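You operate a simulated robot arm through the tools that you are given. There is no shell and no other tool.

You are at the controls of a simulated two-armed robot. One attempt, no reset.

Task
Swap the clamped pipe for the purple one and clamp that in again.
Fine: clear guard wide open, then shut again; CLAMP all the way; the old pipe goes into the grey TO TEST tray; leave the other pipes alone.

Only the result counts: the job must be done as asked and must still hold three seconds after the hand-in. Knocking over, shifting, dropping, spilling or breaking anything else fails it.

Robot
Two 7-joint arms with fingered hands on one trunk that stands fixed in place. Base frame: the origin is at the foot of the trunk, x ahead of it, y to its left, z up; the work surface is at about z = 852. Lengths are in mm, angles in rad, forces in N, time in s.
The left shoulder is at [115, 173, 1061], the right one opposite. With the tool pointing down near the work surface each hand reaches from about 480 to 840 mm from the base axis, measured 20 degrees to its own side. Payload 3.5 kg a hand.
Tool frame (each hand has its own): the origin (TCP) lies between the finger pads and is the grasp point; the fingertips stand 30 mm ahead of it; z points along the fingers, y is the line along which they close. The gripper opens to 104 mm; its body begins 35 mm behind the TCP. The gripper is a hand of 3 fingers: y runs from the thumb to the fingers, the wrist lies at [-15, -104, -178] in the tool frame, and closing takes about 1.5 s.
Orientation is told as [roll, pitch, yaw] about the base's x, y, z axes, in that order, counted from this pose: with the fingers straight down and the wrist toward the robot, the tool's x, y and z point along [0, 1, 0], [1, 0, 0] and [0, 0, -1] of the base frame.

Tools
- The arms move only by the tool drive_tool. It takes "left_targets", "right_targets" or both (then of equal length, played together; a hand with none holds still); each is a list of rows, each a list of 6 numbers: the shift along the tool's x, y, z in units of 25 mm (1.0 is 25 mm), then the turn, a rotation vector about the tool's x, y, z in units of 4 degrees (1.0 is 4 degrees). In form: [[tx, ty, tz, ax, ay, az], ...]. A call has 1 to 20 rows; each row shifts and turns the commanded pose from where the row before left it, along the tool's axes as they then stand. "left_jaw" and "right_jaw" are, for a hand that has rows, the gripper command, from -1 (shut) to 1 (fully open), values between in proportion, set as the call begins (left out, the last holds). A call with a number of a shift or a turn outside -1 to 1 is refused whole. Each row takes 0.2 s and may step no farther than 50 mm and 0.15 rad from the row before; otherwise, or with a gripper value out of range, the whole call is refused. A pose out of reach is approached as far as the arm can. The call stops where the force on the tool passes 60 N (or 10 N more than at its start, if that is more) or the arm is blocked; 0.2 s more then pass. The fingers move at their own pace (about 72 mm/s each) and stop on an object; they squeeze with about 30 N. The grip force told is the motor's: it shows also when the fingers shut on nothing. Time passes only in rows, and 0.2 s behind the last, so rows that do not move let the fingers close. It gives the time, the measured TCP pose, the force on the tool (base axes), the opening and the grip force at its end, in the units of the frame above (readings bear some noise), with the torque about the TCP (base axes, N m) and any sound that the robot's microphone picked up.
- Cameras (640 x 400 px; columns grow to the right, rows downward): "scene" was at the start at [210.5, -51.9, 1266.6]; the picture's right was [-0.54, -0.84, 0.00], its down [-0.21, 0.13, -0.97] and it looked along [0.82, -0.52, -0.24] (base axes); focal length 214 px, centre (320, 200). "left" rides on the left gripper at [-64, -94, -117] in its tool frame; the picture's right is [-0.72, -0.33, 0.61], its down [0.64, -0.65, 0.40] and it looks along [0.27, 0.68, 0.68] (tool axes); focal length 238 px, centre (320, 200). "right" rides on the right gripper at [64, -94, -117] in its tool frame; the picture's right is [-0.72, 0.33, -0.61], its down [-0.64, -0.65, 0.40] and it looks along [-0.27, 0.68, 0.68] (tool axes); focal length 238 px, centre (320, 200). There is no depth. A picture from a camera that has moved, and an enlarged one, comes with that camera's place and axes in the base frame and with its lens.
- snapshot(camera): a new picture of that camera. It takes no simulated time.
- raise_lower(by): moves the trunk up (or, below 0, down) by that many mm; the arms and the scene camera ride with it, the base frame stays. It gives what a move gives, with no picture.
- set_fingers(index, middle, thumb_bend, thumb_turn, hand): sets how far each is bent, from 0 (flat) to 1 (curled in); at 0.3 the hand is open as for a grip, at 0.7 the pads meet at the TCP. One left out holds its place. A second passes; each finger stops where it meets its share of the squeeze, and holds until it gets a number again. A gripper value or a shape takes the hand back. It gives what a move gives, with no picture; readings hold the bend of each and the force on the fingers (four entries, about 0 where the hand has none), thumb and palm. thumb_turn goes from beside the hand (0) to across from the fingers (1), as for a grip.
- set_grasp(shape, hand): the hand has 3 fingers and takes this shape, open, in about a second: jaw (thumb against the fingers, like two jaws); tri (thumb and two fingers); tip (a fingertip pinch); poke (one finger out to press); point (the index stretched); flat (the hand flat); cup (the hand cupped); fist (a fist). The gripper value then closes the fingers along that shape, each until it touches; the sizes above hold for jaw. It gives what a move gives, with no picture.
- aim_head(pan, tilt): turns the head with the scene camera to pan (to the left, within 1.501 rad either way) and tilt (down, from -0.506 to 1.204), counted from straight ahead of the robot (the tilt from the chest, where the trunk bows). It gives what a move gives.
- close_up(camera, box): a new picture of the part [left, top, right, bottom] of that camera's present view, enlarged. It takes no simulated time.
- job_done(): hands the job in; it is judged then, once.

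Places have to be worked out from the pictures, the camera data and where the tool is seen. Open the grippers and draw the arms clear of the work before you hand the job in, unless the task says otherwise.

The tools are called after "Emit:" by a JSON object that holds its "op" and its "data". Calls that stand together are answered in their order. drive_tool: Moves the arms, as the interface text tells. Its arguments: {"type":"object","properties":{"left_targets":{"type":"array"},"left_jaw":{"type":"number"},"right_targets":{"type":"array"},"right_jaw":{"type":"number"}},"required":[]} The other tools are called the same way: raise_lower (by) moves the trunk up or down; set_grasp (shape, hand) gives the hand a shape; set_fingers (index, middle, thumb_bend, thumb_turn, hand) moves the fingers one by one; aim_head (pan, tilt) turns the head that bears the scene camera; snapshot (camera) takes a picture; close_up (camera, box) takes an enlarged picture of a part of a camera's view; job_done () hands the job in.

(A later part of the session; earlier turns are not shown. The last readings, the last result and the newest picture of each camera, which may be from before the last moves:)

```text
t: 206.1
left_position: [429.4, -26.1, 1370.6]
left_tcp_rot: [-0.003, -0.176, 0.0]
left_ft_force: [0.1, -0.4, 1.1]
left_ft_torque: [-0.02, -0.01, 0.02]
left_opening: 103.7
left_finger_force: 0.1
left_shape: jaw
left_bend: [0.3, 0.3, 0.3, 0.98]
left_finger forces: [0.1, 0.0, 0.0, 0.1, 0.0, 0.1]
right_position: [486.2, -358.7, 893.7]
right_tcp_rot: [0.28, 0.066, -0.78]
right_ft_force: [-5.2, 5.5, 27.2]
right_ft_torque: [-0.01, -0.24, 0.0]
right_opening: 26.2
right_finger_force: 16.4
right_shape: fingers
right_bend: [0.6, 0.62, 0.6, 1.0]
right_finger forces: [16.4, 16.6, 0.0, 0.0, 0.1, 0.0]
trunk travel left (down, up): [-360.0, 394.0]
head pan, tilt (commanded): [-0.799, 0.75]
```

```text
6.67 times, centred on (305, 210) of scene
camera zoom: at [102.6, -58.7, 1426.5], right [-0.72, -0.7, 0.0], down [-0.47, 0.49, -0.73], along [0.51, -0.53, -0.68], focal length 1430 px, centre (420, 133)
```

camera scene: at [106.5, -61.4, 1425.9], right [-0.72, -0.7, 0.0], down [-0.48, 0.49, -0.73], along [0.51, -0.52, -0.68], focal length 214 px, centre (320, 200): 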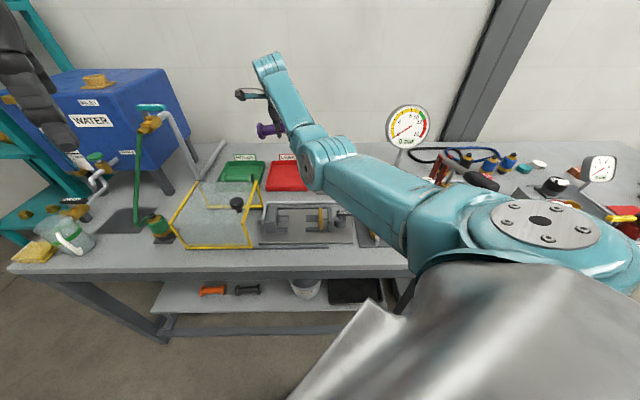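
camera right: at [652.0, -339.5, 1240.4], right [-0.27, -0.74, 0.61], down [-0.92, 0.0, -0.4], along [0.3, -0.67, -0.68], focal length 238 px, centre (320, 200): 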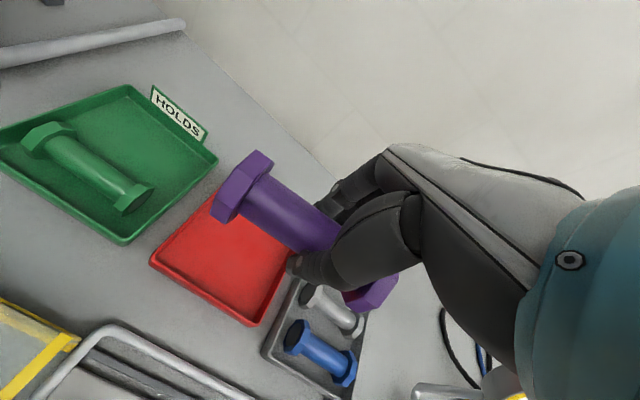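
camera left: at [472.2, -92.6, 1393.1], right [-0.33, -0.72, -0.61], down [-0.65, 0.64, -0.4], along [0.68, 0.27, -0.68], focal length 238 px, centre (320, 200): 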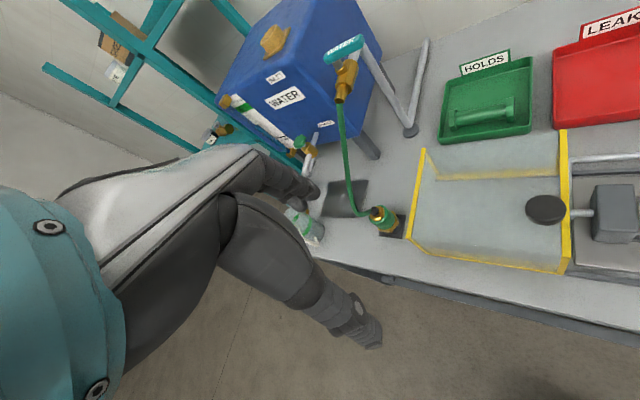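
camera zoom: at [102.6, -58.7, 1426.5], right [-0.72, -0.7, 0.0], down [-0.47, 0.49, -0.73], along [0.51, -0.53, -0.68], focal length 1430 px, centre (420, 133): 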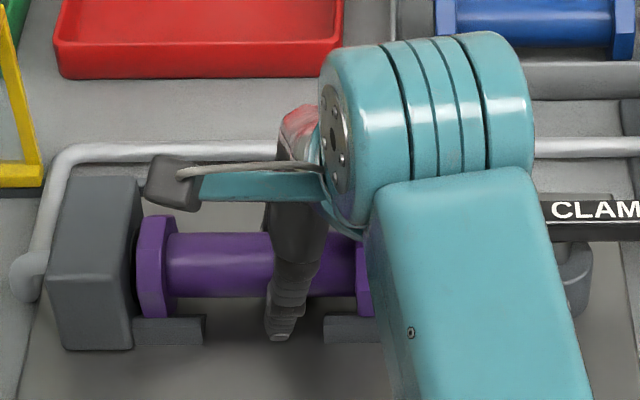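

The thumb is free and the pipe dropped into the cradles; index and middle tips are resting on the base plate. I raise 5 mm and open further.

Emit:
{"op": "drive_tool", "data": {"right_targets": [[0.027, -0.007, -0.096, 0, 0, 0], [0.027, -0.007, -0.096, 0, 0, 0], [0, 0, 0, 0, 0, 0]]}}

Emit:
{"op": "set_fingers", "data": {"hand": "right", "index": 0.47, "middle": 0.47, "thumb_bend": 0.52}}

Emit:
{"op": "close_up", "data": {"camera": "right", "box": [120, 130, 420, 380]}}

Emit:
{"op": "close_up", "data": {"camera": "scene", "box": [265, 180, 345, 240]}}

```text
t: 206.9
left_position: [429.6, -28.6, 1370.7]
left_tcp_rot: [-0.002, -0.172, 0.0]
left_ft_force: [0.3, -0.2, -0.2]
left_ft_torque: [-0.01, 0.01, 0.01]
left_opening: 104.0
left_finger_force: 0.0
left_shape: jaw
left_bend: [0.3, 0.3, 0.3, 0.98]
left_finger forces: [0.0, 0.0, 0.1, 0.1, 0.0, 0.0]
right_position: [486.8, -359.4, 896.7]
right_tcp_rot: [0.275, 0.074, -0.782]
right_ft_force: [-3.3, 1.2, 6.4]
right_ft_torque: [-0.03, 0.06, -0.02]
right_opening: 32.3
right_finger_force: 5.4
right_shape: fingers
right_bend: [0.55, 0.6, 0.6, 1.0]
right_finger forces: [0.0, 10.5, 0.0, 0.1, 0.0, 0.0]
trunk travel left (down, up): [-360.0, 394.0]
head pan, tilt (commanded): [-0.799, 0.75]
```

```text
t: 207.9
left_position: [430.5, -28.3, 1370.4]
left_tcp_rot: [-0.002, -0.175, 0.0]
left_ft_force: [0.1, -0.8, 0.1]
left_ft_torque: [-0.02, -0.01, 0.0]
left_opening: 103.7
left_finger_force: 0.1
left_shape: jaw
left_bend: [0.3, 0.3, 0.3, 0.98]
left_finger forces: [0.0, 0.1, 0.1, 0.0, 0.2, 0.0]
right_position: [487.5, -357.3, 900.1]
right_tcp_rot: [0.277, 0.068, -0.78]
right_ft_force: [-2.6, 0.9, 12.1]
right_ft_torque: [-0.24, -0.05, -0.06]
right_opening: 52.5
right_finger_force: 5.9
right_shape: fingers
right_bend: [0.47, 0.52, 0.52, 1.0]
right_finger forces: [0.1, 12.5, 0.0, 0.0, 0.1, 0.0]
trunk travel left (down, up): [-360.0, 394.0]
head pan, tilt (commanded): [-0.799, 0.75]
```

```text
1.60 times, centred on (270, 255) of right
camera zoom: at [448.7, -276.9, 1034.5], right [-0.35, -0.86, 0.37], down [-0.85, 0.13, -0.52], along [0.4, -0.5, -0.77], focal length 381 px, centre (400, 112)
```

zoom: 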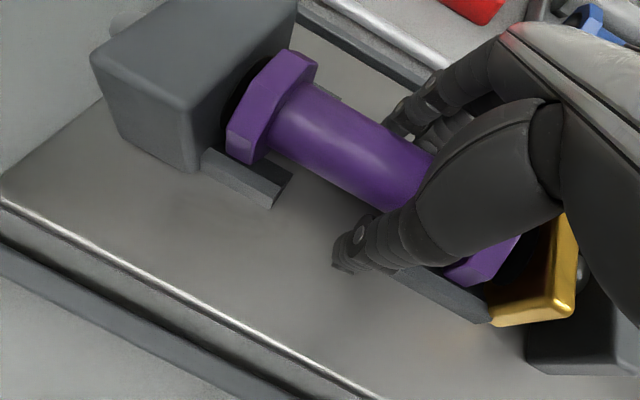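

```text
6.67 times, centred on (305, 210) of scene
camera zoom: at [104.1, -60.1, 1426.3], right [-0.72, -0.7, 0.0], down [-0.47, 0.49, -0.73], along [0.51, -0.52, -0.68], focal length 1430 px, centre (420, 133)
```

zoom: 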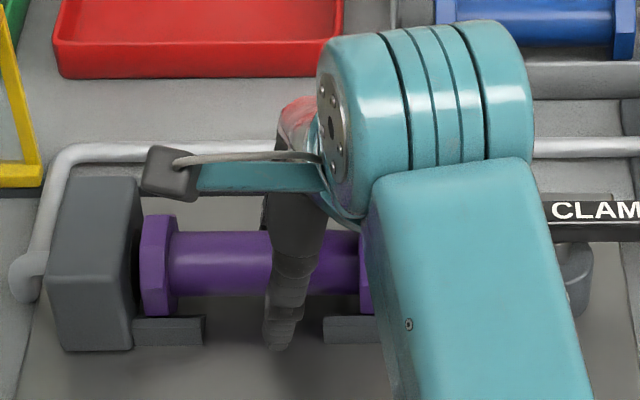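

The pipe sits level in the cradles and the hand is open. I lift the hand straight up.

Emit:
{"op": "drive_tool", "data": {"right_targets": [[0.055, -0.014, -0.19, 0, 0, 0], [0.055, -0.014, -0.19, 0, 0, 0], [0.11, -0.028, -0.38, 0, 0, 0], [0.273, -0.07, -0.959, 0, 0, 0], [0.273, -0.07, -0.959, 0, 0, 0], [0.273, -0.07, -0.959, 0, 0, 0], [0.273, -0.07, -0.959, 0, 0, 0]]}}

Emit:
{"op": "close_up", "data": {"camera": "right", "box": [80, 130, 420, 400]}}

Emit:
{"op": "close_up", "data": {"camera": "scene", "box": [250, 170, 370, 250]}}

```text
t: 209.5
left_position: [431.3, -29.1, 1368.6]
left_tcp_rot: [-0.002, -0.173, -0.001]
left_ft_force: [0.1, 0.2, 0.1]
left_ft_torque: [0.03, 0.02, -0.01]
left_opening: 103.9
left_finger_force: 0.1
left_shape: jaw
left_bend: [0.3, 0.3, 0.3, 0.98]
left_finger forces: [0.1, 0.0, 0.1, 0.1, 0.0, 0.1]
right_position: [487.1, -355.1, 1018.0]
right_tcp_rot: [0.278, 0.072, -0.781]
right_ft_force: [0.4, 0.4, 0.4]
right_ft_torque: [0.03, -0.02, 0.04]
right_opening: 52.5
right_finger_force: 0.0
right_shape: fingers
right_bend: [0.47, 0.47, 0.52, 1.0]
right_finger forces: [0.1, 0.1, 0.0, 0.1, 0.1, 0.0]
trunk travel left (down, up): [-360.0, 394.0]
head pan, tilt (commanded): [-0.799, 0.75]
```

```text
1.48 times, centred on (250, 265) of right
camera zoom: at [448.4, -274.8, 1154.5], right [-0.35, -0.86, 0.37], down [-0.85, 0.13, -0.52], along [0.4, -0.49, -0.77], focal length 353 px, centre (424, 104)
```

zoom: 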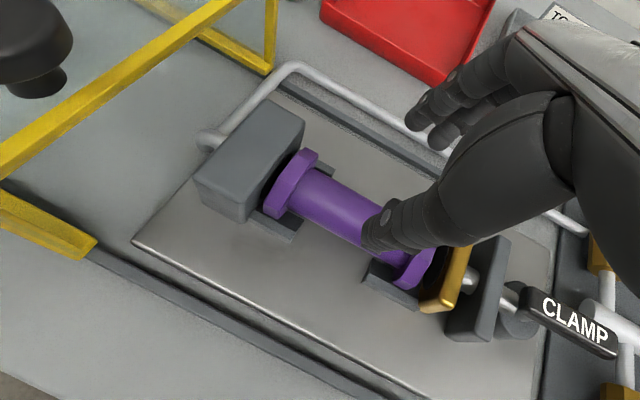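

```text
5.00 times, centred on (310, 210) of scene
camera zoom: at [105.5, -61.0, 1426.1], right [-0.72, -0.7, 0.0], down [-0.48, 0.49, -0.73], along [0.51, -0.52, -0.68], focal length 1072 px, centre (370, 150)
```

zoom: 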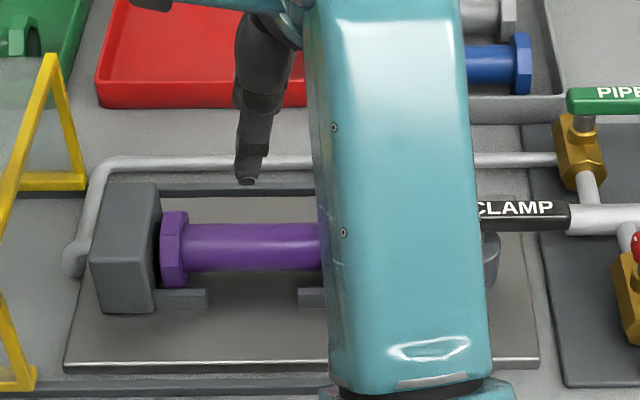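

The purple pipe is seated level in the cradles. Next the clamp: I level the hand, and shape it so that only the index finger points down, to push the lever from its far side.

Emit:
{"op": "drive_tool", "data": {"right_targets": [[0, 0, -0.8, -0.5, -1, 0], [0, 0, -0.8, -0.5, -1, 0], [-0.3, 0.2, -0.8, 0, -1, 0], [-0.6, 0.2, -0.4, 0, -0.98, 0], [-0.9, 0.3, 0, 0, 0, 0], [-0.9, 0.3, 0, 0, 0, 0]]}}

Emit:
{"op": "set_fingers", "data": {"hand": "right", "index": 0.7, "middle": 1.0, "thumb_bend": 1.0, "thumb_turn": 1.0}}

Emit:
{"op": "snapshot", "data": {"camera": "right"}}

Emit:
{"op": "snapshot", "data": {"camera": "scene"}}

```text
t: 210.9
left_position: [431.5, -28.8, 1369.5]
left_tcp_rot: [-0.002, -0.172, -0.001]
left_ft_force: [-0.7, 0.0, 0.6]
left_ft_torque: [0.0, -0.02, 0.03]
left_opening: 104.1
left_finger_force: 0.0
left_shape: jaw
left_bend: [0.3, 0.3, 0.3, 0.98]
left_finger forces: [0.1, 0.0, 0.0, 0.1, 0.0, 0.1]
right_position: [448.8, -433.4, 1084.6]
right_tcp_rot: [-0.002, 0.001, -0.794]
right_ft_force: [0.7, 0.3, -0.3]
right_ft_torque: [0.02, -0.01, -0.01]
right_opening: 52.8
right_finger_force: 0.0
right_shape: fingers
right_bend: [0.47, 0.47, 0.52, 1.0]
right_finger forces: [0.1, 0.1, 0.1, 0.0, 0.1, 0.0]
trunk travel left (down, up): [-360.0, 394.0]
head pan, tilt (commanded): [-0.799, 0.75]
```

```text
t: 211.9
left_position: [430.4, -29.2, 1368.7]
left_tcp_rot: [-0.003, -0.174, 0.0]
left_ft_force: [-0.3, 0.3, -0.8]
left_ft_torque: [0.0, -0.01, 0.03]
left_opening: 104.1
left_finger_force: 0.0
left_shape: jaw
left_bend: [0.3, 0.3, 0.3, 0.98]
left_finger forces: [0.1, 0.0, 0.0, 0.0, 0.0, 0.0]
right_position: [447.5, -431.7, 1085.0]
right_tcp_rot: [-0.002, 0.002, -0.794]
right_ft_force: [0.2, 0.3, 0.3]
right_ft_torque: [0.0, 0.01, 0.03]
right_opening: 4.8
right_finger_force: 0.0
right_shape: fingers
right_bend: [0.57, 1.0, 0.87, 1.0]
right_finger forces: [0.1, 0.0, 0.0, 0.0, 0.0, 0.1]
trunk travel left (down, up): [-360.0, 394.0]
head pan, tilt (commanded): [-0.799, 0.75]
```

```text
taken
camera right: at [429.5, -320.3, 1201.4], right [-0.28, -0.74, 0.61], down [-0.92, 0.02, -0.4], along [0.29, -0.68, -0.68], focal length 238 px, centre (320, 200)
```

right: 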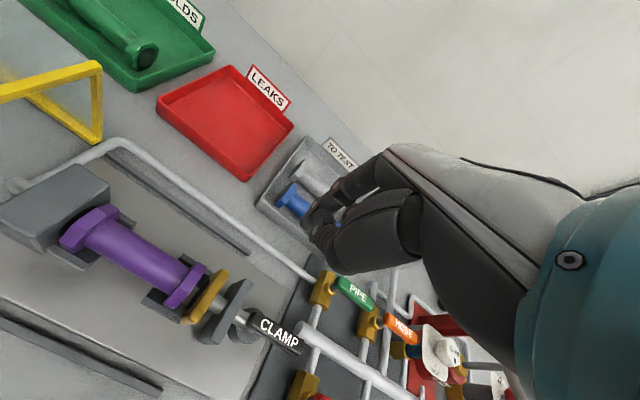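

```text
taken
camera scene: at [105.5, -61.0, 1426.1], right [-0.72, -0.7, 0.0], down [-0.48, 0.49, -0.73], along [0.51, -0.52, -0.68], focal length 214 px, centre (320, 200)
```

scene: 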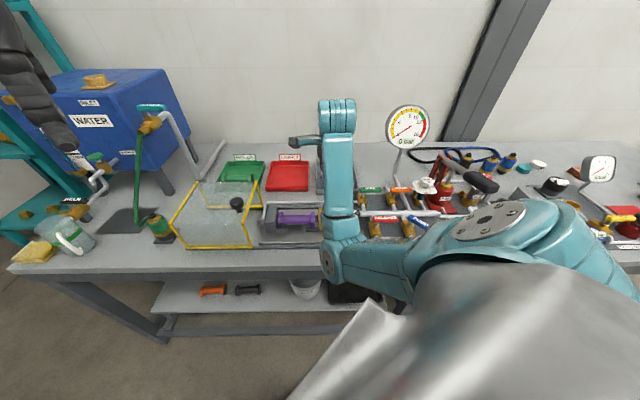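

Emit:
{"op": "set_grasp", "data": {"hand": "right", "shape": "poke"}}

Emit:
{"op": "set_fingers", "data": {"hand": "right", "middle": 1.0}}

Emit:
{"op": "close_up", "data": {"camera": "right", "box": [220, 130, 440, 320]}}

Emit:
{"op": "close_up", "data": {"camera": "scene", "box": [270, 90, 370, 180]}}

```text
t: 212.8
left_position: [431.7, -28.6, 1370.3]
left_tcp_rot: [-0.003, -0.17, 0.0]
left_ft_force: [-0.2, -0.2, -0.4]
left_ft_torque: [0.02, -0.01, 0.01]
left_opening: 103.9
left_finger_force: 0.1
left_shape: jaw
left_bend: [0.3, 0.3, 0.3, 0.98]
left_finger forces: [0.1, 0.0, 0.0, 0.1, 0.1, 0.0]
right_position: [448.9, -432.8, 1084.9]
right_tcp_rot: [-0.002, 0.001, -0.795]
right_ft_force: [0.5, -0.2, -0.4]
right_ft_torque: [0.0, 0.0, 0.01]
right_opening: 0.2
right_finger_force: 0.0
right_shape: poke
right_bend: [0.7, 0.7, 1.0, 1.0]
right_finger forces: [0.0, 0.0, 0.0, 0.1, 0.1, 0.0]
trunk travel left (down, up): [-360.0, 394.0]
head pan, tilt (commanded): [-0.799, 0.75]
```

```text
t: 213.8
left_position: [431.9, -28.8, 1370.5]
left_tcp_rot: [-0.002, -0.173, 0.0]
left_ft_force: [0.7, -0.7, -0.5]
left_ft_torque: [-0.04, 0.0, -0.01]
left_opening: 103.8
left_finger_force: 0.1
left_shape: jaw
left_bend: [0.3, 0.3, 0.3, 0.98]
left_finger forces: [0.1, 0.1, 0.0, 0.1, 0.1, 0.0]
right_position: [448.7, -432.7, 1084.3]
right_tcp_rot: [-0.001, 0.001, -0.795]
right_ft_force: [-0.3, 0.6, 0.1]
right_ft_torque: [0.01, 0.03, -0.02]
right_opening: 29.6
right_finger_force: 0.1
right_shape: fingers
right_bend: [0.7, 1.0, 1.0, 1.0]
right_finger forces: [0.1, 0.1, 0.1, 0.1, 0.0, 0.0]
trunk travel left (down, up): [-360.0, 394.0]
head pan, tilt (commanded): [-0.799, 0.75]
```

```text
2.11 times, centred on (330, 225) of right
camera zoom: at [429.5, -320.3, 1201.4], right [-0.28, -0.74, 0.61], down [-0.92, 0.02, -0.4], along [0.29, -0.68, -0.68], focal length 502 px, centre (299, 147)
```

zoom: 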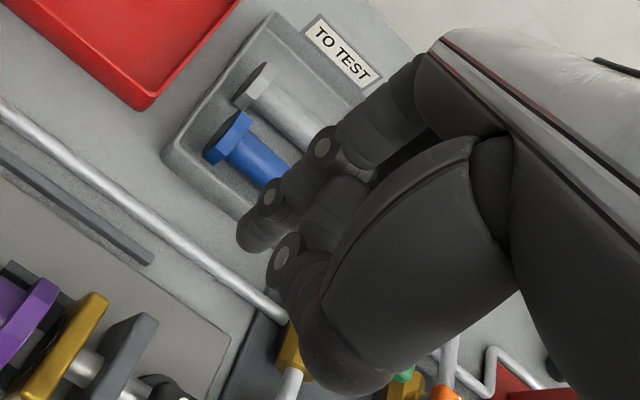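

```text
4.44 times, centred on (320, 135) of scene
camera zoom: at [105.5, -61.0, 1426.1], right [-0.72, -0.7, 0.0], down [-0.48, 0.49, -0.73], along [0.51, -0.52, -0.68], focal length 953 px, centre (320, 489)
```

zoom: 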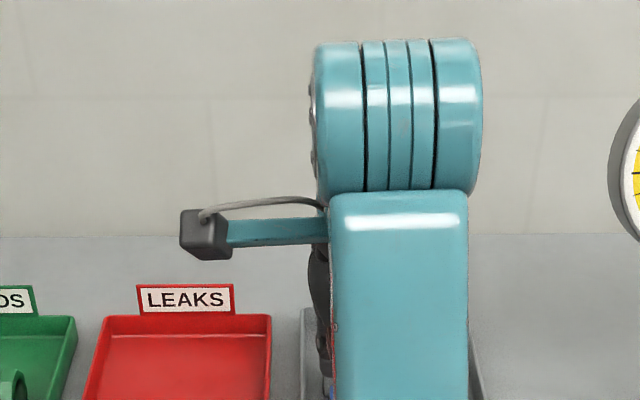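

Only the index finger points down now (tip ≈8 mm left of the TCP). I move to the far side of the lever's outer end, high up first.

Emit:
{"op": "drive_tool", "data": {"right_targets": [[-0.89, 0.21, 0, 0, 0, -0.03], [-0.89, 0.21, 0, 0, 0, -0.03], [-0.89, 0.21, 0, 0, 0, -0.03], [-0.89, 0.21, 0, 0, 0, -0.03], [-0.89, 0.21, 0, 0, 0, -0.03], [0, 0, 1, 0, 0, 0], [0, 0, 1, 0, 0, 0], [0, 0, 0.8, 0, 0, 0]]}}

Emit:
{"op": "aim_head", "data": {"pan": -1.05, "tilt": 0.85}}

Emit:
{"op": "snapshot", "data": {"camera": "scene"}}

Emit:
{"op": "snapshot", "data": {"camera": "right"}}

```text
t: 215.6
left_position: [430.2, -29.2, 1369.6]
left_tcp_rot: [-0.002, -0.172, 0.0]
left_ft_force: [0.3, 0.8, -0.8]
left_ft_torque: [0.03, 0.01, -0.02]
left_opening: 103.7
left_finger_force: 0.0
left_shape: jaw
left_bend: [0.3, 0.3, 0.3, 0.98]
left_finger forces: [0.1, 0.0, 0.0, 0.0, 0.1, 0.1]
right_position: [389.0, -530.9, 1013.7]
right_tcp_rot: [-0.001, 0.002, -0.784]
right_ft_force: [0.5, 0.4, -0.4]
right_ft_torque: [0.0, -0.04, 0.0]
right_opening: 29.6
right_finger_force: 0.1
right_shape: fingers
right_bend: [0.7, 1.0, 1.0, 1.0]
right_finger forces: [0.1, 0.0, 0.0, 0.1, 0.1, 0.0]
trunk travel left (down, up): [-360.0, 394.0]
head pan, tilt (commanded): [-0.799, 0.75]
```

```text
t: 216.4
left_position: [432.3, -28.4, 1369.0]
left_tcp_rot: [-0.002, -0.173, 0.0]
left_ft_force: [0.0, 0.8, 0.9]
left_ft_torque: [-0.04, 0.04, 0.0]
left_opening: 103.7
left_finger_force: 0.1
left_shape: jaw
left_bend: [0.3, 0.3, 0.3, 0.98]
left_finger forces: [0.0, 0.0, 0.1, 0.1, 0.0, 0.1]
right_position: [389.5, -530.1, 1013.9]
right_tcp_rot: [-0.002, 0.0, -0.783]
right_ft_force: [-0.2, 0.6, 0.5]
right_ft_torque: [0.01, 0.03, -0.01]
right_opening: 29.8
right_finger_force: 0.0
right_shape: fingers
right_bend: [0.7, 1.0, 1.0, 1.0]
right_finger forces: [0.0, 0.1, 0.0, 0.1, 0.0, 0.0]
trunk travel left (down, up): [-360.0, 394.0]
head pan, tilt (commanded): [-1.051, 0.85]
```

```text
taken
camera scene: at [86.6, -69.4, 1418.1], right [-0.87, -0.5, 0.0], down [-0.37, 0.65, -0.66], along [0.33, -0.57, -0.75], focal length 214 px, centre (320, 200)
```

scene: 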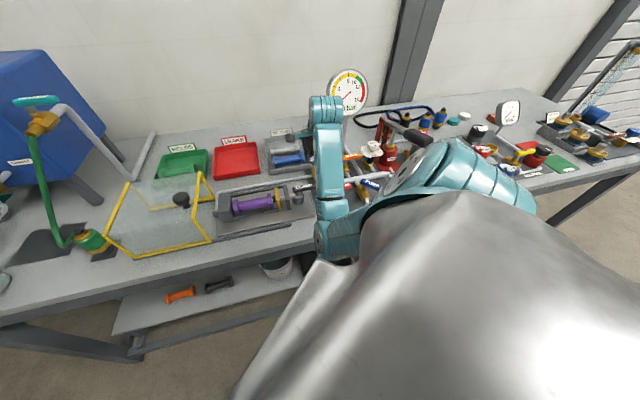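

```text
taken
camera right: at [368.3, -418.9, 1130.4], right [-0.28, -0.74, 0.61], down [-0.92, 0.01, -0.4], along [0.29, -0.67, -0.68], focal length 238 px, centre (320, 200)
```

right: 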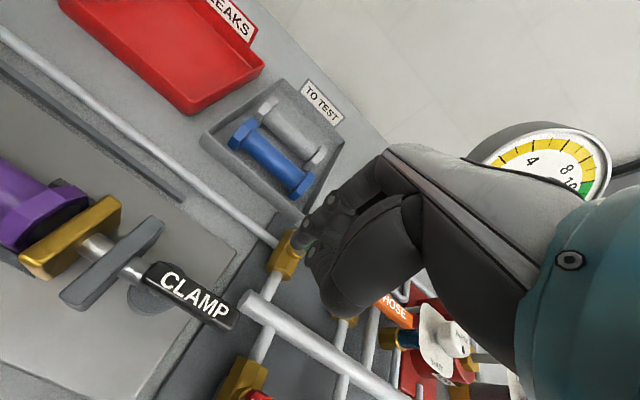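

The lever's far edge is at n≈612, tip at u≈-104; the manifold end and PIPE valve are clear of the finger's spot. I lower the fingertip to lever height behind it.

Emit:
{"op": "drive_tool", "data": {"right_targets": [[0, 0, 0.9, 0, 0, 0], [0, 0, 0.9, 0, 0, 0], [0, 0, 0.7, 0, 0, 0], [0, 0, 0.6, 0, 0, 0], [0, 0, 0, 0, 0, 0]]}}

Emit:
{"op": "close_up", "data": {"camera": "right", "box": [120, 130, 440, 400]}}

Emit:
{"op": "close_up", "data": {"camera": "scene", "box": [240, 100, 400, 240]}}

```text
t: 217.6
left_position: [429.8, -28.4, 1370.4]
left_tcp_rot: [-0.001, -0.173, -0.001]
left_ft_force: [0.4, 0.3, 0.3]
left_ft_torque: [-0.02, -0.01, -0.01]
left_opening: 103.6
left_finger_force: 0.0
left_shape: jaw
left_bend: [0.3, 0.3, 0.3, 0.98]
left_finger forces: [0.0, 0.0, 0.0, 0.0, 0.0, 0.0]
right_position: [387.1, -529.3, 935.9]
right_tcp_rot: [0.001, 0.002, -0.784]
right_ft_force: [-0.5, -0.3, 0.6]
right_ft_torque: [0.01, -0.02, 0.02]
right_opening: 29.8
right_finger_force: 0.2
right_shape: fingers
right_bend: [0.7, 1.0, 1.0, 1.0]
right_finger forces: [0.1, 0.0, 0.0, 0.0, 0.1, 0.0]
trunk travel left (down, up): [-360.0, 394.0]
head pan, tilt (commanded): [-1.051, 0.85]
```

```text
1.48 times, centred on (280, 265) of right
camera zoom: at [366.8, -416.5, 1052.4], right [-0.28, -0.74, 0.61], down [-0.92, 0.01, -0.4], along [0.29, -0.67, -0.68], focal length 353 px, centre (379, 104)
```

zoom: 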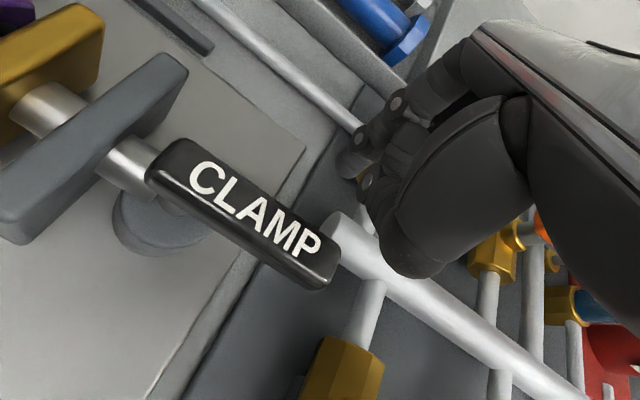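

```text
2.86 times, centred on (320, 170) of scene
camera zoom: at [86.6, -69.4, 1418.1], right [-0.87, -0.5, 0.0], down [-0.37, 0.65, -0.66], along [0.33, -0.57, -0.75], focal length 613 px, centre (320, 286)
```

zoom: 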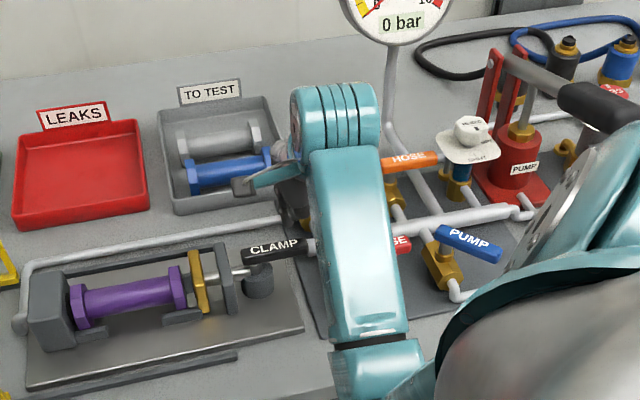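

The index is behind the lever near its tip. I pull it toward me, pushing the lever back toward the clamped position.

Emit:
{"op": "drive_tool", "data": {"right_targets": [[0.02, -0.64, 0, 0, 0, 0], [0, -0.52, 0, 0, 0, 0], [-0.06, -0.52, 0, 0, 0, 0], [-0.02, -0.56, 0, 0, 0, 0]]}}

Emit:
{"op": "close_up", "data": {"camera": "right", "box": [120, 130, 440, 400]}}

Emit:
{"op": "close_up", "data": {"camera": "scene", "box": [240, 140, 360, 240]}}

```text
t: 218.6
left_position: [431.4, -27.9, 1370.4]
left_tcp_rot: [-0.001, -0.174, 0.0]
left_ft_force: [-0.1, 0.3, -0.3]
left_ft_torque: [-0.02, 0.02, -0.03]
left_opening: 103.9
left_finger_force: 0.1
left_shape: jaw
left_bend: [0.3, 0.3, 0.3, 0.98]
left_finger forces: [0.0, 0.0, 0.1, 0.0, 0.1, 0.1]
right_position: [346.9, -491.0, 937.0]
right_tcp_rot: [0.0, 0.001, -0.783]
right_ft_force: [0.2, -0.8, 0.7]
right_ft_torque: [-0.04, 0.02, 0.02]
right_opening: 30.3
right_finger_force: 0.6
right_shape: fingers
right_bend: [0.7, 1.0, 1.0, 1.0]
right_finger forces: [0.3, 0.1, 0.1, 0.0, 0.0, 0.0]
trunk travel left (down, up): [-360.0, 394.0]
head pan, tilt (commanded): [-1.051, 0.85]
```

```text
1.48 times, centred on (280, 265) of right
camera zoom: at [327.0, -378.3, 1052.8], right [-0.28, -0.74, 0.61], down [-0.92, 0.01, -0.4], along [0.29, -0.67, -0.68], focal length 353 px, centre (379, 104)
```

zoom: 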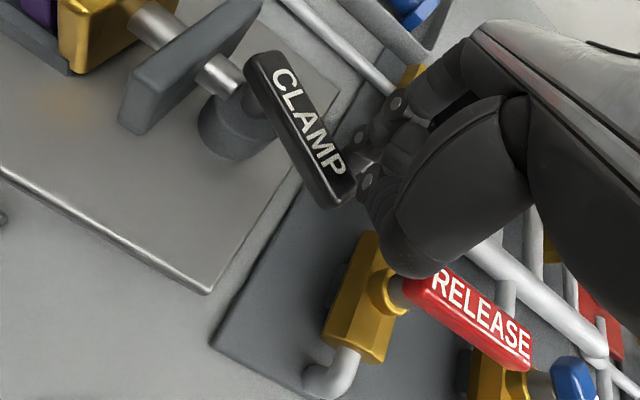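

```text
4.00 times, centred on (300, 190) of scene
camera zoom: at [86.4, -69.3, 1418.1], right [-0.87, -0.5, 0.0], down [-0.37, 0.65, -0.66], along [0.33, -0.57, -0.75], focal length 858 px, centre (400, 240)
```

zoom: 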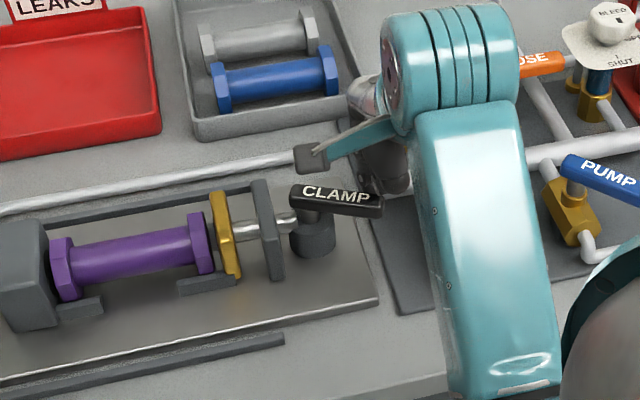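

The lever is swinging back. I continue along its arc.

Emit:
{"op": "drive_tool", "data": {"right_targets": [[0.17, -0.54, 0, 0, 0, 0], [0.3, -0.46, 0, 0, 0, 0], [0.41, -0.37, 0, 0, 0, 0]]}}

Emit:
{"op": "close_up", "data": {"camera": "right", "box": [120, 130, 440, 400]}}

Emit:
{"op": "close_up", "data": {"camera": "scene", "box": [240, 140, 360, 240]}}

```text
t: 219.4
left_position: [431.9, -28.5, 1368.8]
left_tcp_rot: [-0.003, -0.173, 0.0]
left_ft_force: [-0.3, -0.6, -0.2]
left_ft_torque: [0.01, 0.0, 0.0]
left_opening: 103.8
left_finger_force: 0.0
left_shape: jaw
left_bend: [0.3, 0.3, 0.3, 0.98]
left_finger forces: [0.0, 0.1, 0.0, 0.0, 0.1, 0.0]
right_position: [337.6, -451.1, 938.7]
right_tcp_rot: [-0.001, 0.002, -0.783]
right_ft_force: [0.0, -1.0, 0.6]
right_ft_torque: [-0.04, -0.01, 0.0]
right_opening: 30.5
right_finger_force: 0.1
right_shape: fingers
right_bend: [0.7, 1.0, 1.0, 1.0]
right_finger forces: [0.6, 0.1, 0.0, 0.0, 0.0, 0.1]
trunk travel left (down, up): [-360.0, 394.0]
head pan, tilt (commanded): [-1.051, 0.85]
```

```text
1.48 times, centred on (280, 265) of right
camera zoom: at [318.3, -338.6, 1055.2], right [-0.28, -0.74, 0.61], down [-0.92, 0.01, -0.4], along [0.29, -0.67, -0.68], focal length 353 px, centre (379, 104)
```

zoom: 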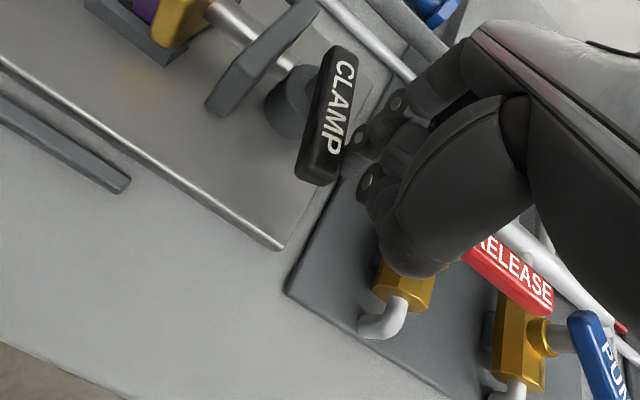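

```text
4.00 times, centred on (300, 190) of scene
camera zoom: at [86.5, -69.3, 1418.1], right [-0.87, -0.5, 0.0], down [-0.37, 0.65, -0.66], along [0.33, -0.57, -0.75], focal length 858 px, centre (400, 240)
```

zoom: 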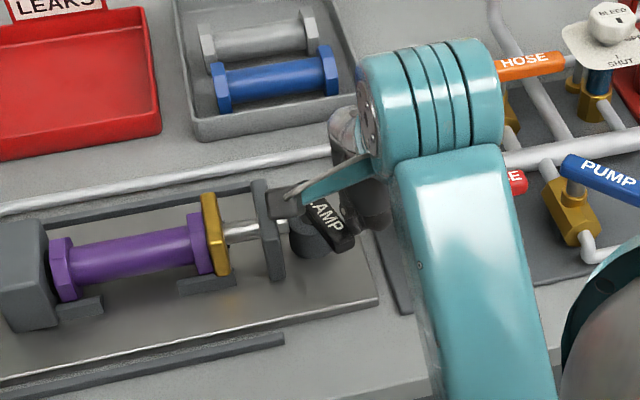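

About 70° now and the gold plate is meeting the flange. I push on toward the end stop in small steps.

Emit:
{"op": "drive_tool", "data": {"right_targets": [[0.29, -0.13, 0, 0, 0, 0], [0.22, -0.1, 0, 0, 0, 0], [0, 0, 0, 0, 0, 0]]}}

Emit:
{"op": "close_up", "data": {"camera": "scene", "box": [240, 140, 360, 240]}}

Emit:
{"op": "close_up", "data": {"camera": "right", "box": [120, 130, 440, 400]}}

```text
t: 220.2
left_position: [430.2, -28.0, 1369.8]
left_tcp_rot: [-0.002, -0.172, 0.0]
left_ft_force: [-0.2, 0.3, -0.3]
left_ft_torque: [0.0, 0.04, 0.02]
left_opening: 103.7
left_finger_force: 0.0
left_shape: jaw
left_bend: [0.3, 0.3, 0.3, 0.98]
left_finger forces: [0.0, 0.0, 0.1, 0.0, 0.0, 0.1]
right_position: [343.7, -438.3, 938.0]
right_tcp_rot: [-0.002, 0.002, -0.783]
right_ft_force: [0.2, -0.6, 0.2]
right_ft_torque: [-0.02, -0.01, -0.01]
right_opening: 30.1
right_finger_force: 0.0
right_shape: fingers
right_bend: [0.7, 1.0, 1.0, 1.0]
right_finger forces: [0.0, 0.0, 0.1, 0.0, 0.0, 0.0]
trunk travel left (down, up): [-360.0, 394.0]
head pan, tilt (commanded): [-1.051, 0.85]
```

```text
4.00 times, centred on (300, 190) of scene
camera zoom: at [86.6, -69.4, 1418.1], right [-0.87, -0.5, 0.0], down [-0.37, 0.65, -0.66], along [0.33, -0.57, -0.75], focal length 858 px, centre (400, 240)
```

zoom: 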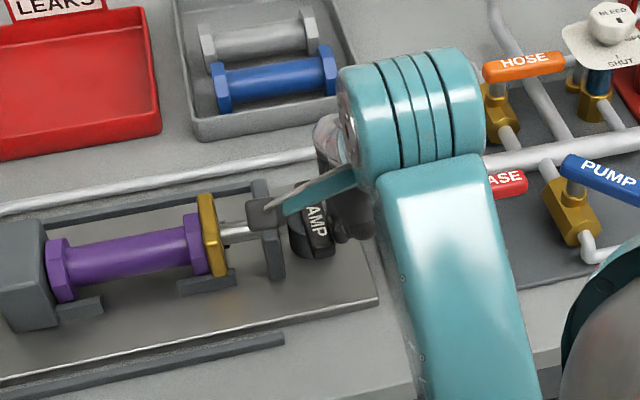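

```text
1.48 times, centred on (280, 265) of right
camera zoom: at [323.3, -326.7, 1054.4], right [-0.28, -0.74, 0.61], down [-0.92, 0.01, -0.4], along [0.29, -0.67, -0.68], focal length 353 px, centre (379, 104)
```

zoom: 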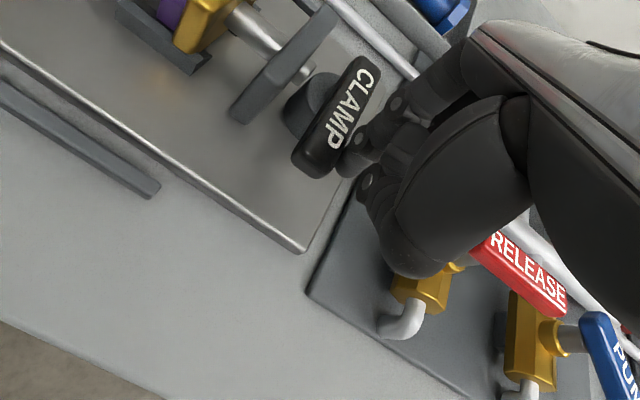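

The pipe is being pressed against the block. I keep pushing the lever left until it stops.

Emit:
{"op": "drive_tool", "data": {"right_targets": [[0.2, 0, 0, 0, 0, 0], [0.2, 0, 0, 0, 0, 0], [0, 0, 0, 0, 0, 0]]}}

Emit:
{"op": "close_up", "data": {"camera": "right", "box": [120, 130, 440, 400]}}

Emit:
{"op": "close_up", "data": {"camera": "scene", "box": [240, 160, 340, 240]}}

```text
t: 221.0
left_position: [430.1, -31.0, 1369.5]
left_tcp_rot: [0.003, -0.174, 0.0]
left_ft_force: [0.1, -0.2, 0.2]
left_ft_torque: [-0.04, 0.02, 0.03]
left_opening: 103.9
left_finger_force: 0.0
left_shape: jaw
left_bend: [0.3, 0.3, 0.3, 0.98]
left_finger forces: [0.1, 0.0, 0.0, 0.0, 0.0, 0.0]
right_position: [347.7, -436.5, 938.6]
right_tcp_rot: [-0.005, 0.0, -0.791]
right_ft_force: [-15.7, -22.7, 2.8]
right_ft_torque: [-0.45, 0.23, -0.18]
right_opening: 28.9
right_finger_force: 12.7
right_shape: fingers
right_bend: [0.7, 1.0, 1.0, 1.0]
right_finger forces: [26.6, 0.0, 0.1, 0.0, 0.1, 0.0]
trunk travel left (down, up): [-360.0, 394.0]
head pan, tilt (commanded): [-1.051, 0.85]
```

```text
1.48 times, centred on (280, 265) of right
camera zoom: at [328.3, -323.5, 1053.3], right [-0.28, -0.74, 0.62], down [-0.92, 0.01, -0.4], along [0.29, -0.68, -0.68], focal length 353 px, centre (379, 104)
```

zoom: 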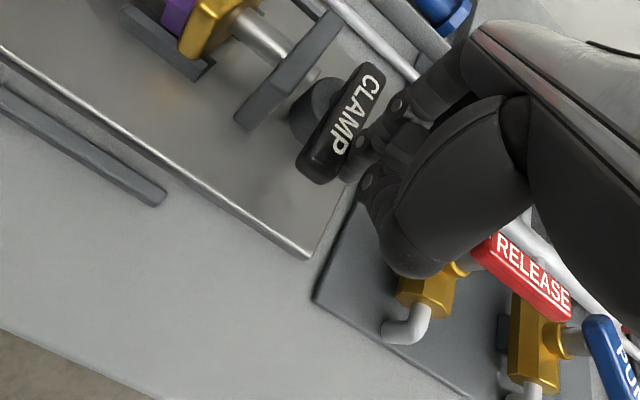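

```text
5.00 times, centred on (290, 200) of scene
camera zoom: at [84.5, -72.4, 1418.1], right [-0.87, -0.5, 0.0], down [-0.37, 0.65, -0.66], along [0.33, -0.57, -0.75], focal length 1072 px, centre (470, 200)
```

zoom: 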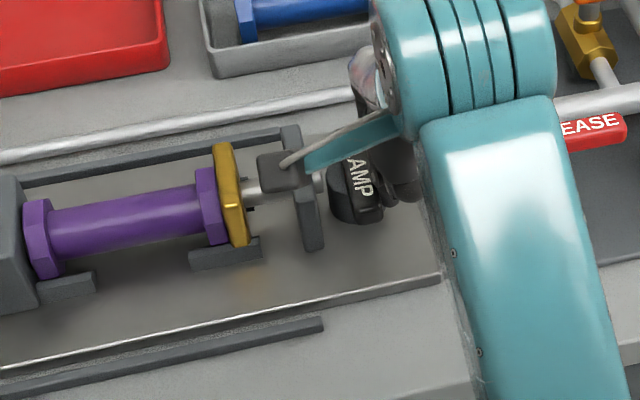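

The lever is exactly along n again, resisting with 27 N. I press slightly more to make sure it is at its stop.

Emit:
{"op": "drive_tool", "data": {"right_targets": [[0.15, 0, 0, 0, 0, 0], [0.1, 0, 0, 0, 0, 0], [0, 0, 0, 0, 0, 0]]}}

Emit:
{"op": "close_up", "data": {"camera": "right", "box": [120, 130, 440, 400]}}

```text
t: 221.8
left_position: [427.0, -31.6, 1370.5]
left_tcp_rot: [0.002, -0.177, 0.0]
left_ft_force: [-0.6, -1.1, -1.5]
left_ft_torque: [0.01, -0.01, -0.02]
left_opening: 103.7
left_finger_force: 0.0
left_shape: jaw
left_bend: [0.3, 0.3, 0.3, 0.98]
left_finger forces: [0.0, 0.0, 0.0, 0.0, 0.1, 0.0]
right_position: [349.9, -435.3, 937.6]
right_tcp_rot: [-0.009, 0.0, -0.8]
right_ft_force: [-25.9, -36.3, 2.1]
right_ft_torque: [-0.7, 0.49, -0.26]
right_opening: 28.6
right_finger_force: 22.0
right_shape: fingers
right_bend: [0.7, 1.0, 1.0, 1.0]
right_finger forces: [43.4, 0.1, 0.1, 0.0, 0.1, 0.0]
trunk travel left (down, up): [-360.0, 394.0]
head pan, tilt (commanded): [-1.051, 0.85]
```

```text
1.48 times, centred on (280, 265) of right
camera zoom: at [331.2, -322.4, 1053.0], right [-0.28, -0.73, 0.62], down [-0.92, 0.02, -0.4], along [0.28, -0.68, -0.68], focal length 353 px, centre (379, 104)
```

zoom: 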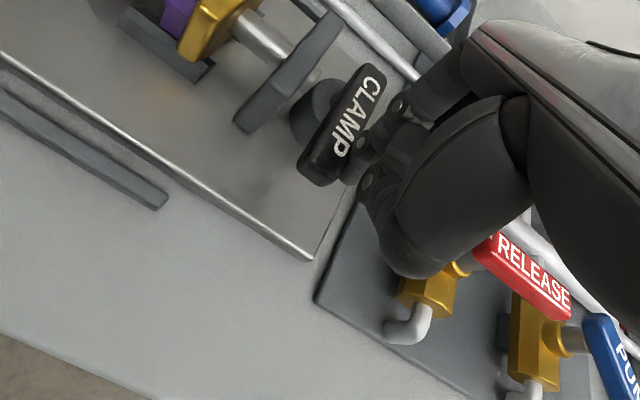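

At the stop (44 N without further turning). I back the finger off and rise.

Emit:
{"op": "drive_tool", "data": {"right_targets": [[-0.3, 0, 0, 0, 0, 0], [-0.3, 0, 0, 0, 0, 0], [-0.3, 0, -0.2, 0, 0, 0], [0, 0, -1, 0, 0, 0], [0, 0, -1, 0, 0, 0], [0, 0, -1, 0, 0, 0], [0, 0, -1, 0, 0, 0]]}}

Emit:
{"op": "aim_head", "data": {"pan": -0.85, "tilt": 0.85}}

Emit:
{"op": "snapshot", "data": {"camera": "scene"}}

Emit:
{"op": "close_up", "data": {"camera": "right", "box": [60, 100, 440, 400]}}

```text
t: 223.4
left_position: [432.0, -28.3, 1369.8]
left_tcp_rot: [-0.002, -0.173, 0.0]
left_ft_force: [0.9, 0.5, -0.4]
left_ft_torque: [-0.06, -0.03, -0.01]
left_opening: 103.9
left_finger_force: 0.1
left_shape: jaw
left_bend: [0.3, 0.3, 0.3, 0.98]
left_finger forces: [0.0, 0.0, 0.1, 0.0, 0.0, 0.0]
right_position: [338.3, -443.6, 1042.0]
right_tcp_rot: [-0.002, 0.004, -0.785]
right_ft_force: [0.2, -0.3, -0.7]
right_ft_torque: [-0.04, 0.03, 0.0]
right_opening: 30.1
right_finger_force: 0.0
right_shape: fingers
right_bend: [0.7, 1.0, 1.0, 1.0]
right_finger forces: [0.0, 0.0, 0.0, 0.0, 0.0, 0.1]
trunk travel left (down, up): [-360.0, 394.0]
head pan, tilt (commanded): [-1.051, 0.85]
```

```text
t: 224.1
left_position: [431.3, -28.1, 1368.8]
left_tcp_rot: [-0.003, -0.172, 0.001]
left_ft_force: [0.2, 0.2, 0.0]
left_ft_torque: [0.0, -0.01, -0.02]
left_opening: 103.7
left_finger_force: 0.0
left_shape: jaw
left_bend: [0.3, 0.3, 0.3, 0.98]
left_finger forces: [0.0, 0.0, 0.0, 0.0, 0.1, 0.0]
right_position: [338.7, -445.4, 1043.0]
right_tcp_rot: [-0.004, 0.003, -0.785]
right_ft_force: [0.3, -0.2, 0.3]
right_ft_torque: [-0.03, -0.02, 0.0]
right_opening: 30.0
right_finger_force: 0.0
right_shape: fingers
right_bend: [0.7, 1.0, 1.0, 1.0]
right_finger forces: [0.1, 0.0, 0.1, 0.0, 0.1, 0.0]
trunk travel left (down, up): [-360.0, 394.0]
head pan, tilt (commanded): [-0.85, 0.85]
```

```text
taken
camera scene: at [99.3, -60.4, 1418.1], right [-0.75, -0.66, 0.0], down [-0.5, 0.56, -0.66], along [0.44, -0.5, -0.75], focal length 214 px, centre (320, 200)
```

scene: 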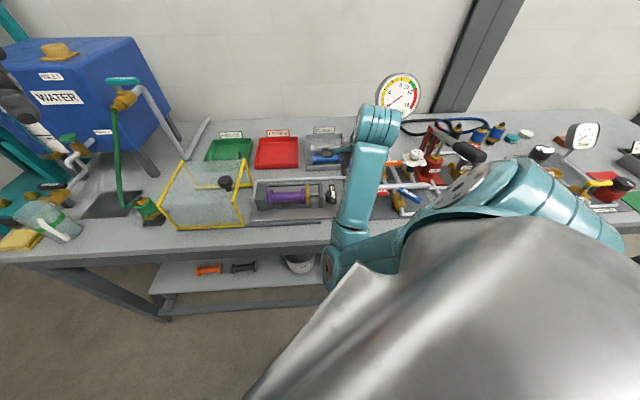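

```text
1.33 times, centred on (250, 250) of right
camera zoom: at [318.2, -332.4, 1159.0], right [-0.28, -0.74, 0.61], down [-0.92, 0.01, -0.4], along [0.29, -0.67, -0.68], focal length 318 px, centre (413, 133)
```

zoom: 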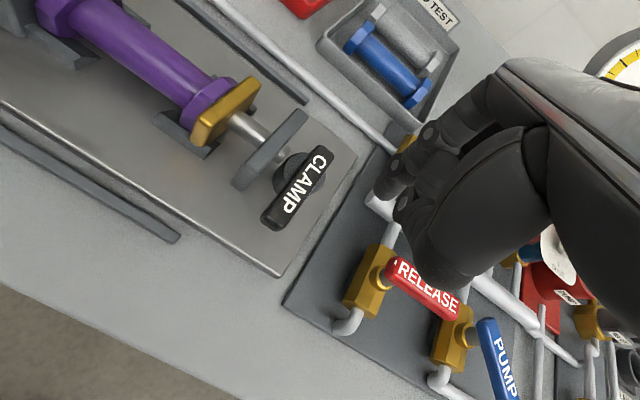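

Emit:
{"op": "close_up", "data": {"camera": "scene", "box": [240, 160, 350, 240]}}

Emit:
{"op": "close_up", "data": {"camera": "scene", "box": [195, 120, 395, 220]}}

```text
5.00 times, centred on (295, 200) of scene
camera zoom: at [99.3, -60.4, 1418.1], right [-0.75, -0.66, 0.0], down [-0.5, 0.56, -0.66], along [0.44, -0.5, -0.75], focal length 1072 px, centre (445, 200)
```

zoom: 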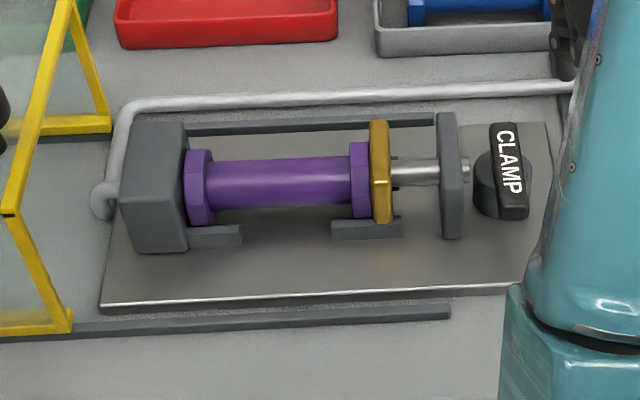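

```text
3.20 times, centred on (295, 170) of scene
camera zoom: at [99.3, -60.4, 1418.1], right [-0.75, -0.66, 0.0], down [-0.5, 0.56, -0.66], along [0.44, -0.5, -0.75], focal length 686 px, centre (400, 296)
```

zoom: 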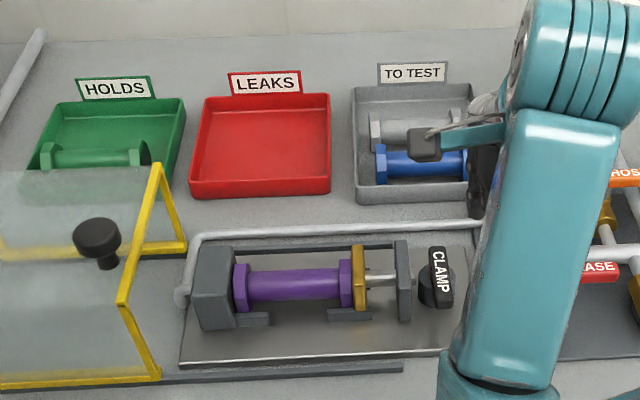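

Purple is firmly clamped and the lever is in its original position. Now the guard: the left arm is well placed for sliding it shut, so I first move the right arm away to the right and up.

Emit:
{"op": "drive_tool", "data": {"right_targets": [[0, 0, -1, 0, 0, 0], [0, 0, -1, 0, 0, 0], [0, 0, -1, 0, 0, 0], [0, 0, -1, 0, 0, 0], [-0.9, 0.3, -0.5, 0, 0, 0], [-0.9, 0.3, -0.5, 0, 0, 0], [-0.9, 0.3, -0.5, 0, 0, 0], [-0.9, 0.3, -0.5, 0, 0, 0], [-0.9, 0.3, 0, 0, 0, 0], [-0.9, 0.3, 0, 0, 0, 0]]}}

Emit:
{"op": "snapshot", "data": {"camera": "scene"}}

Emit:
{"op": "snapshot", "data": {"camera": "left"}}

```text
t: 226.3
left_position: [430.9, -29.2, 1368.5]
left_tcp_rot: [0.0, -0.174, -0.001]
left_ft_force: [-0.1, -0.1, 0.5]
left_ft_torque: [-0.01, -0.01, 0.03]
left_opening: 103.8
left_finger_force: 0.1
left_shape: jaw
left_bend: [0.3, 0.3, 0.3, 0.98]
left_finger forces: [0.0, 0.1, 0.0, 0.1, 0.1, 0.0]
right_position: [273.1, -571.5, 1191.7]
right_tcp_rot: [-0.002, 0.003, -0.785]
right_ft_force: [1.2, 0.0, 0.6]
right_ft_torque: [-0.02, 0.02, 0.0]
right_opening: 29.8
right_finger_force: 0.1
right_shape: fingers
right_bend: [0.7, 1.0, 1.0, 1.0]
right_finger forces: [0.0, 0.0, 0.1, 0.0, 0.0, 0.0]
trunk travel left (down, up): [-360.0, 394.0]
head pan, tilt (commanded): [-0.85, 0.85]
```

```text
taken
camera scene: at [99.1, -60.7, 1418.1], right [-0.75, -0.66, 0.0], down [-0.5, 0.56, -0.66], along [0.44, -0.5, -0.75], focal length 214 px, centre (320, 200)
```

scene: 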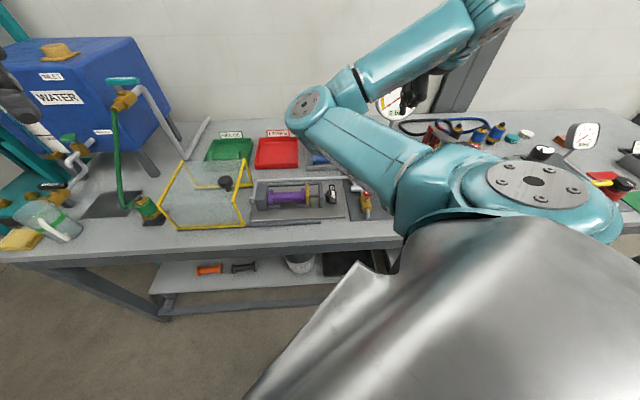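

```text
taken
camera left: at [318.3, -92.7, 1468.9], right [-0.22, -0.72, -0.66], down [-0.57, 0.64, -0.51], along [0.79, 0.27, -0.55], focal length 238 px, centre (320, 200)
```

left: 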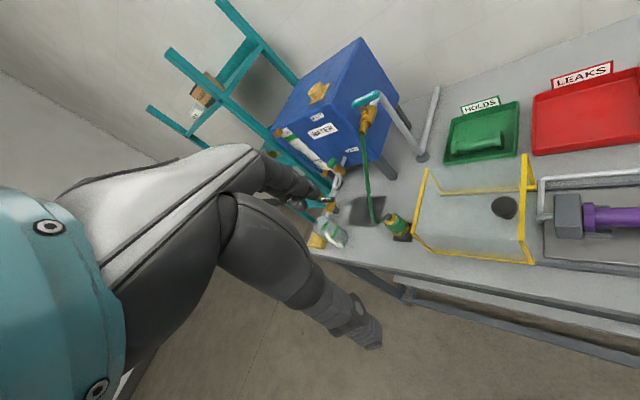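

The right elbow is right above where the left arm must work, so I swing the right arm further out to the right.

Emit:
{"op": "drive_tool", "data": {"right_targets": [[-0.98, -0.4, -0.2, 0, 0, 0], [-0.98, -0.4, -0.2, 0, 0, 0], [-0.98, -0.4, -0.2, 0, 0, 0], [-0.98, -0.4, -0.2, 0, 0, 0], [-0.98, -0.4, -0.2, 0, 0, 0], [-0.98, -0.4, -0.2, 0, 0, 0], [-0.98, -0.4, -0.2, 0, 0, 0], [-0.98, -0.4, -0.2, 0, 0, 0], [-0.98, -0.4, -0.2, 0, 0, 0], [-0.98, -0.4, -0.2, 0, 0, 0]]}}

Emit:
{"op": "snapshot", "data": {"camera": "scene"}}

```text
t: 228.5
left_position: [429.3, -29.2, 1370.2]
left_tcp_rot: [-0.002, -0.172, 0.0]
left_ft_force: [0.3, -0.3, -0.6]
left_ft_torque: [-0.02, -0.01, 0.03]
left_opening: 103.9
left_finger_force: 0.0
left_shape: jaw
left_bend: [0.3, 0.3, 0.3, 0.98]
left_finger forces: [0.0, 0.1, 0.0, 0.0, 0.0, 0.0]
right_position: [32.4, -672.3, 1241.4]
right_tcp_rot: [-0.001, 0.003, -0.783]
right_ft_force: [0.0, 0.6, -0.6]
right_ft_torque: [-0.01, -0.01, 0.01]
right_opening: 29.8
right_finger_force: 0.0
right_shape: fingers
right_bend: [0.7, 1.0, 1.0, 1.0]
right_finger forces: [0.0, 0.0, 0.1, 0.1, 0.0, 0.0]
trunk travel left (down, up): [-360.0, 394.0]
head pan, tilt (commanded): [-0.85, 0.85]
```

```text
taken
camera scene: at [98.6, -60.5, 1418.2], right [-0.75, -0.66, 0.0], down [-0.5, 0.56, -0.66], along [0.44, -0.5, -0.75], focal length 214 px, centre (320, 200)
```

scene: 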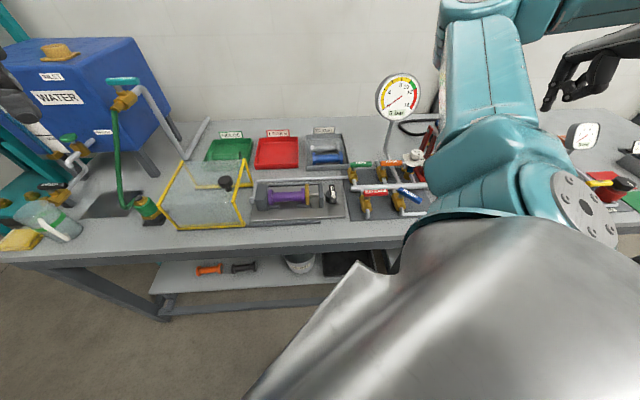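

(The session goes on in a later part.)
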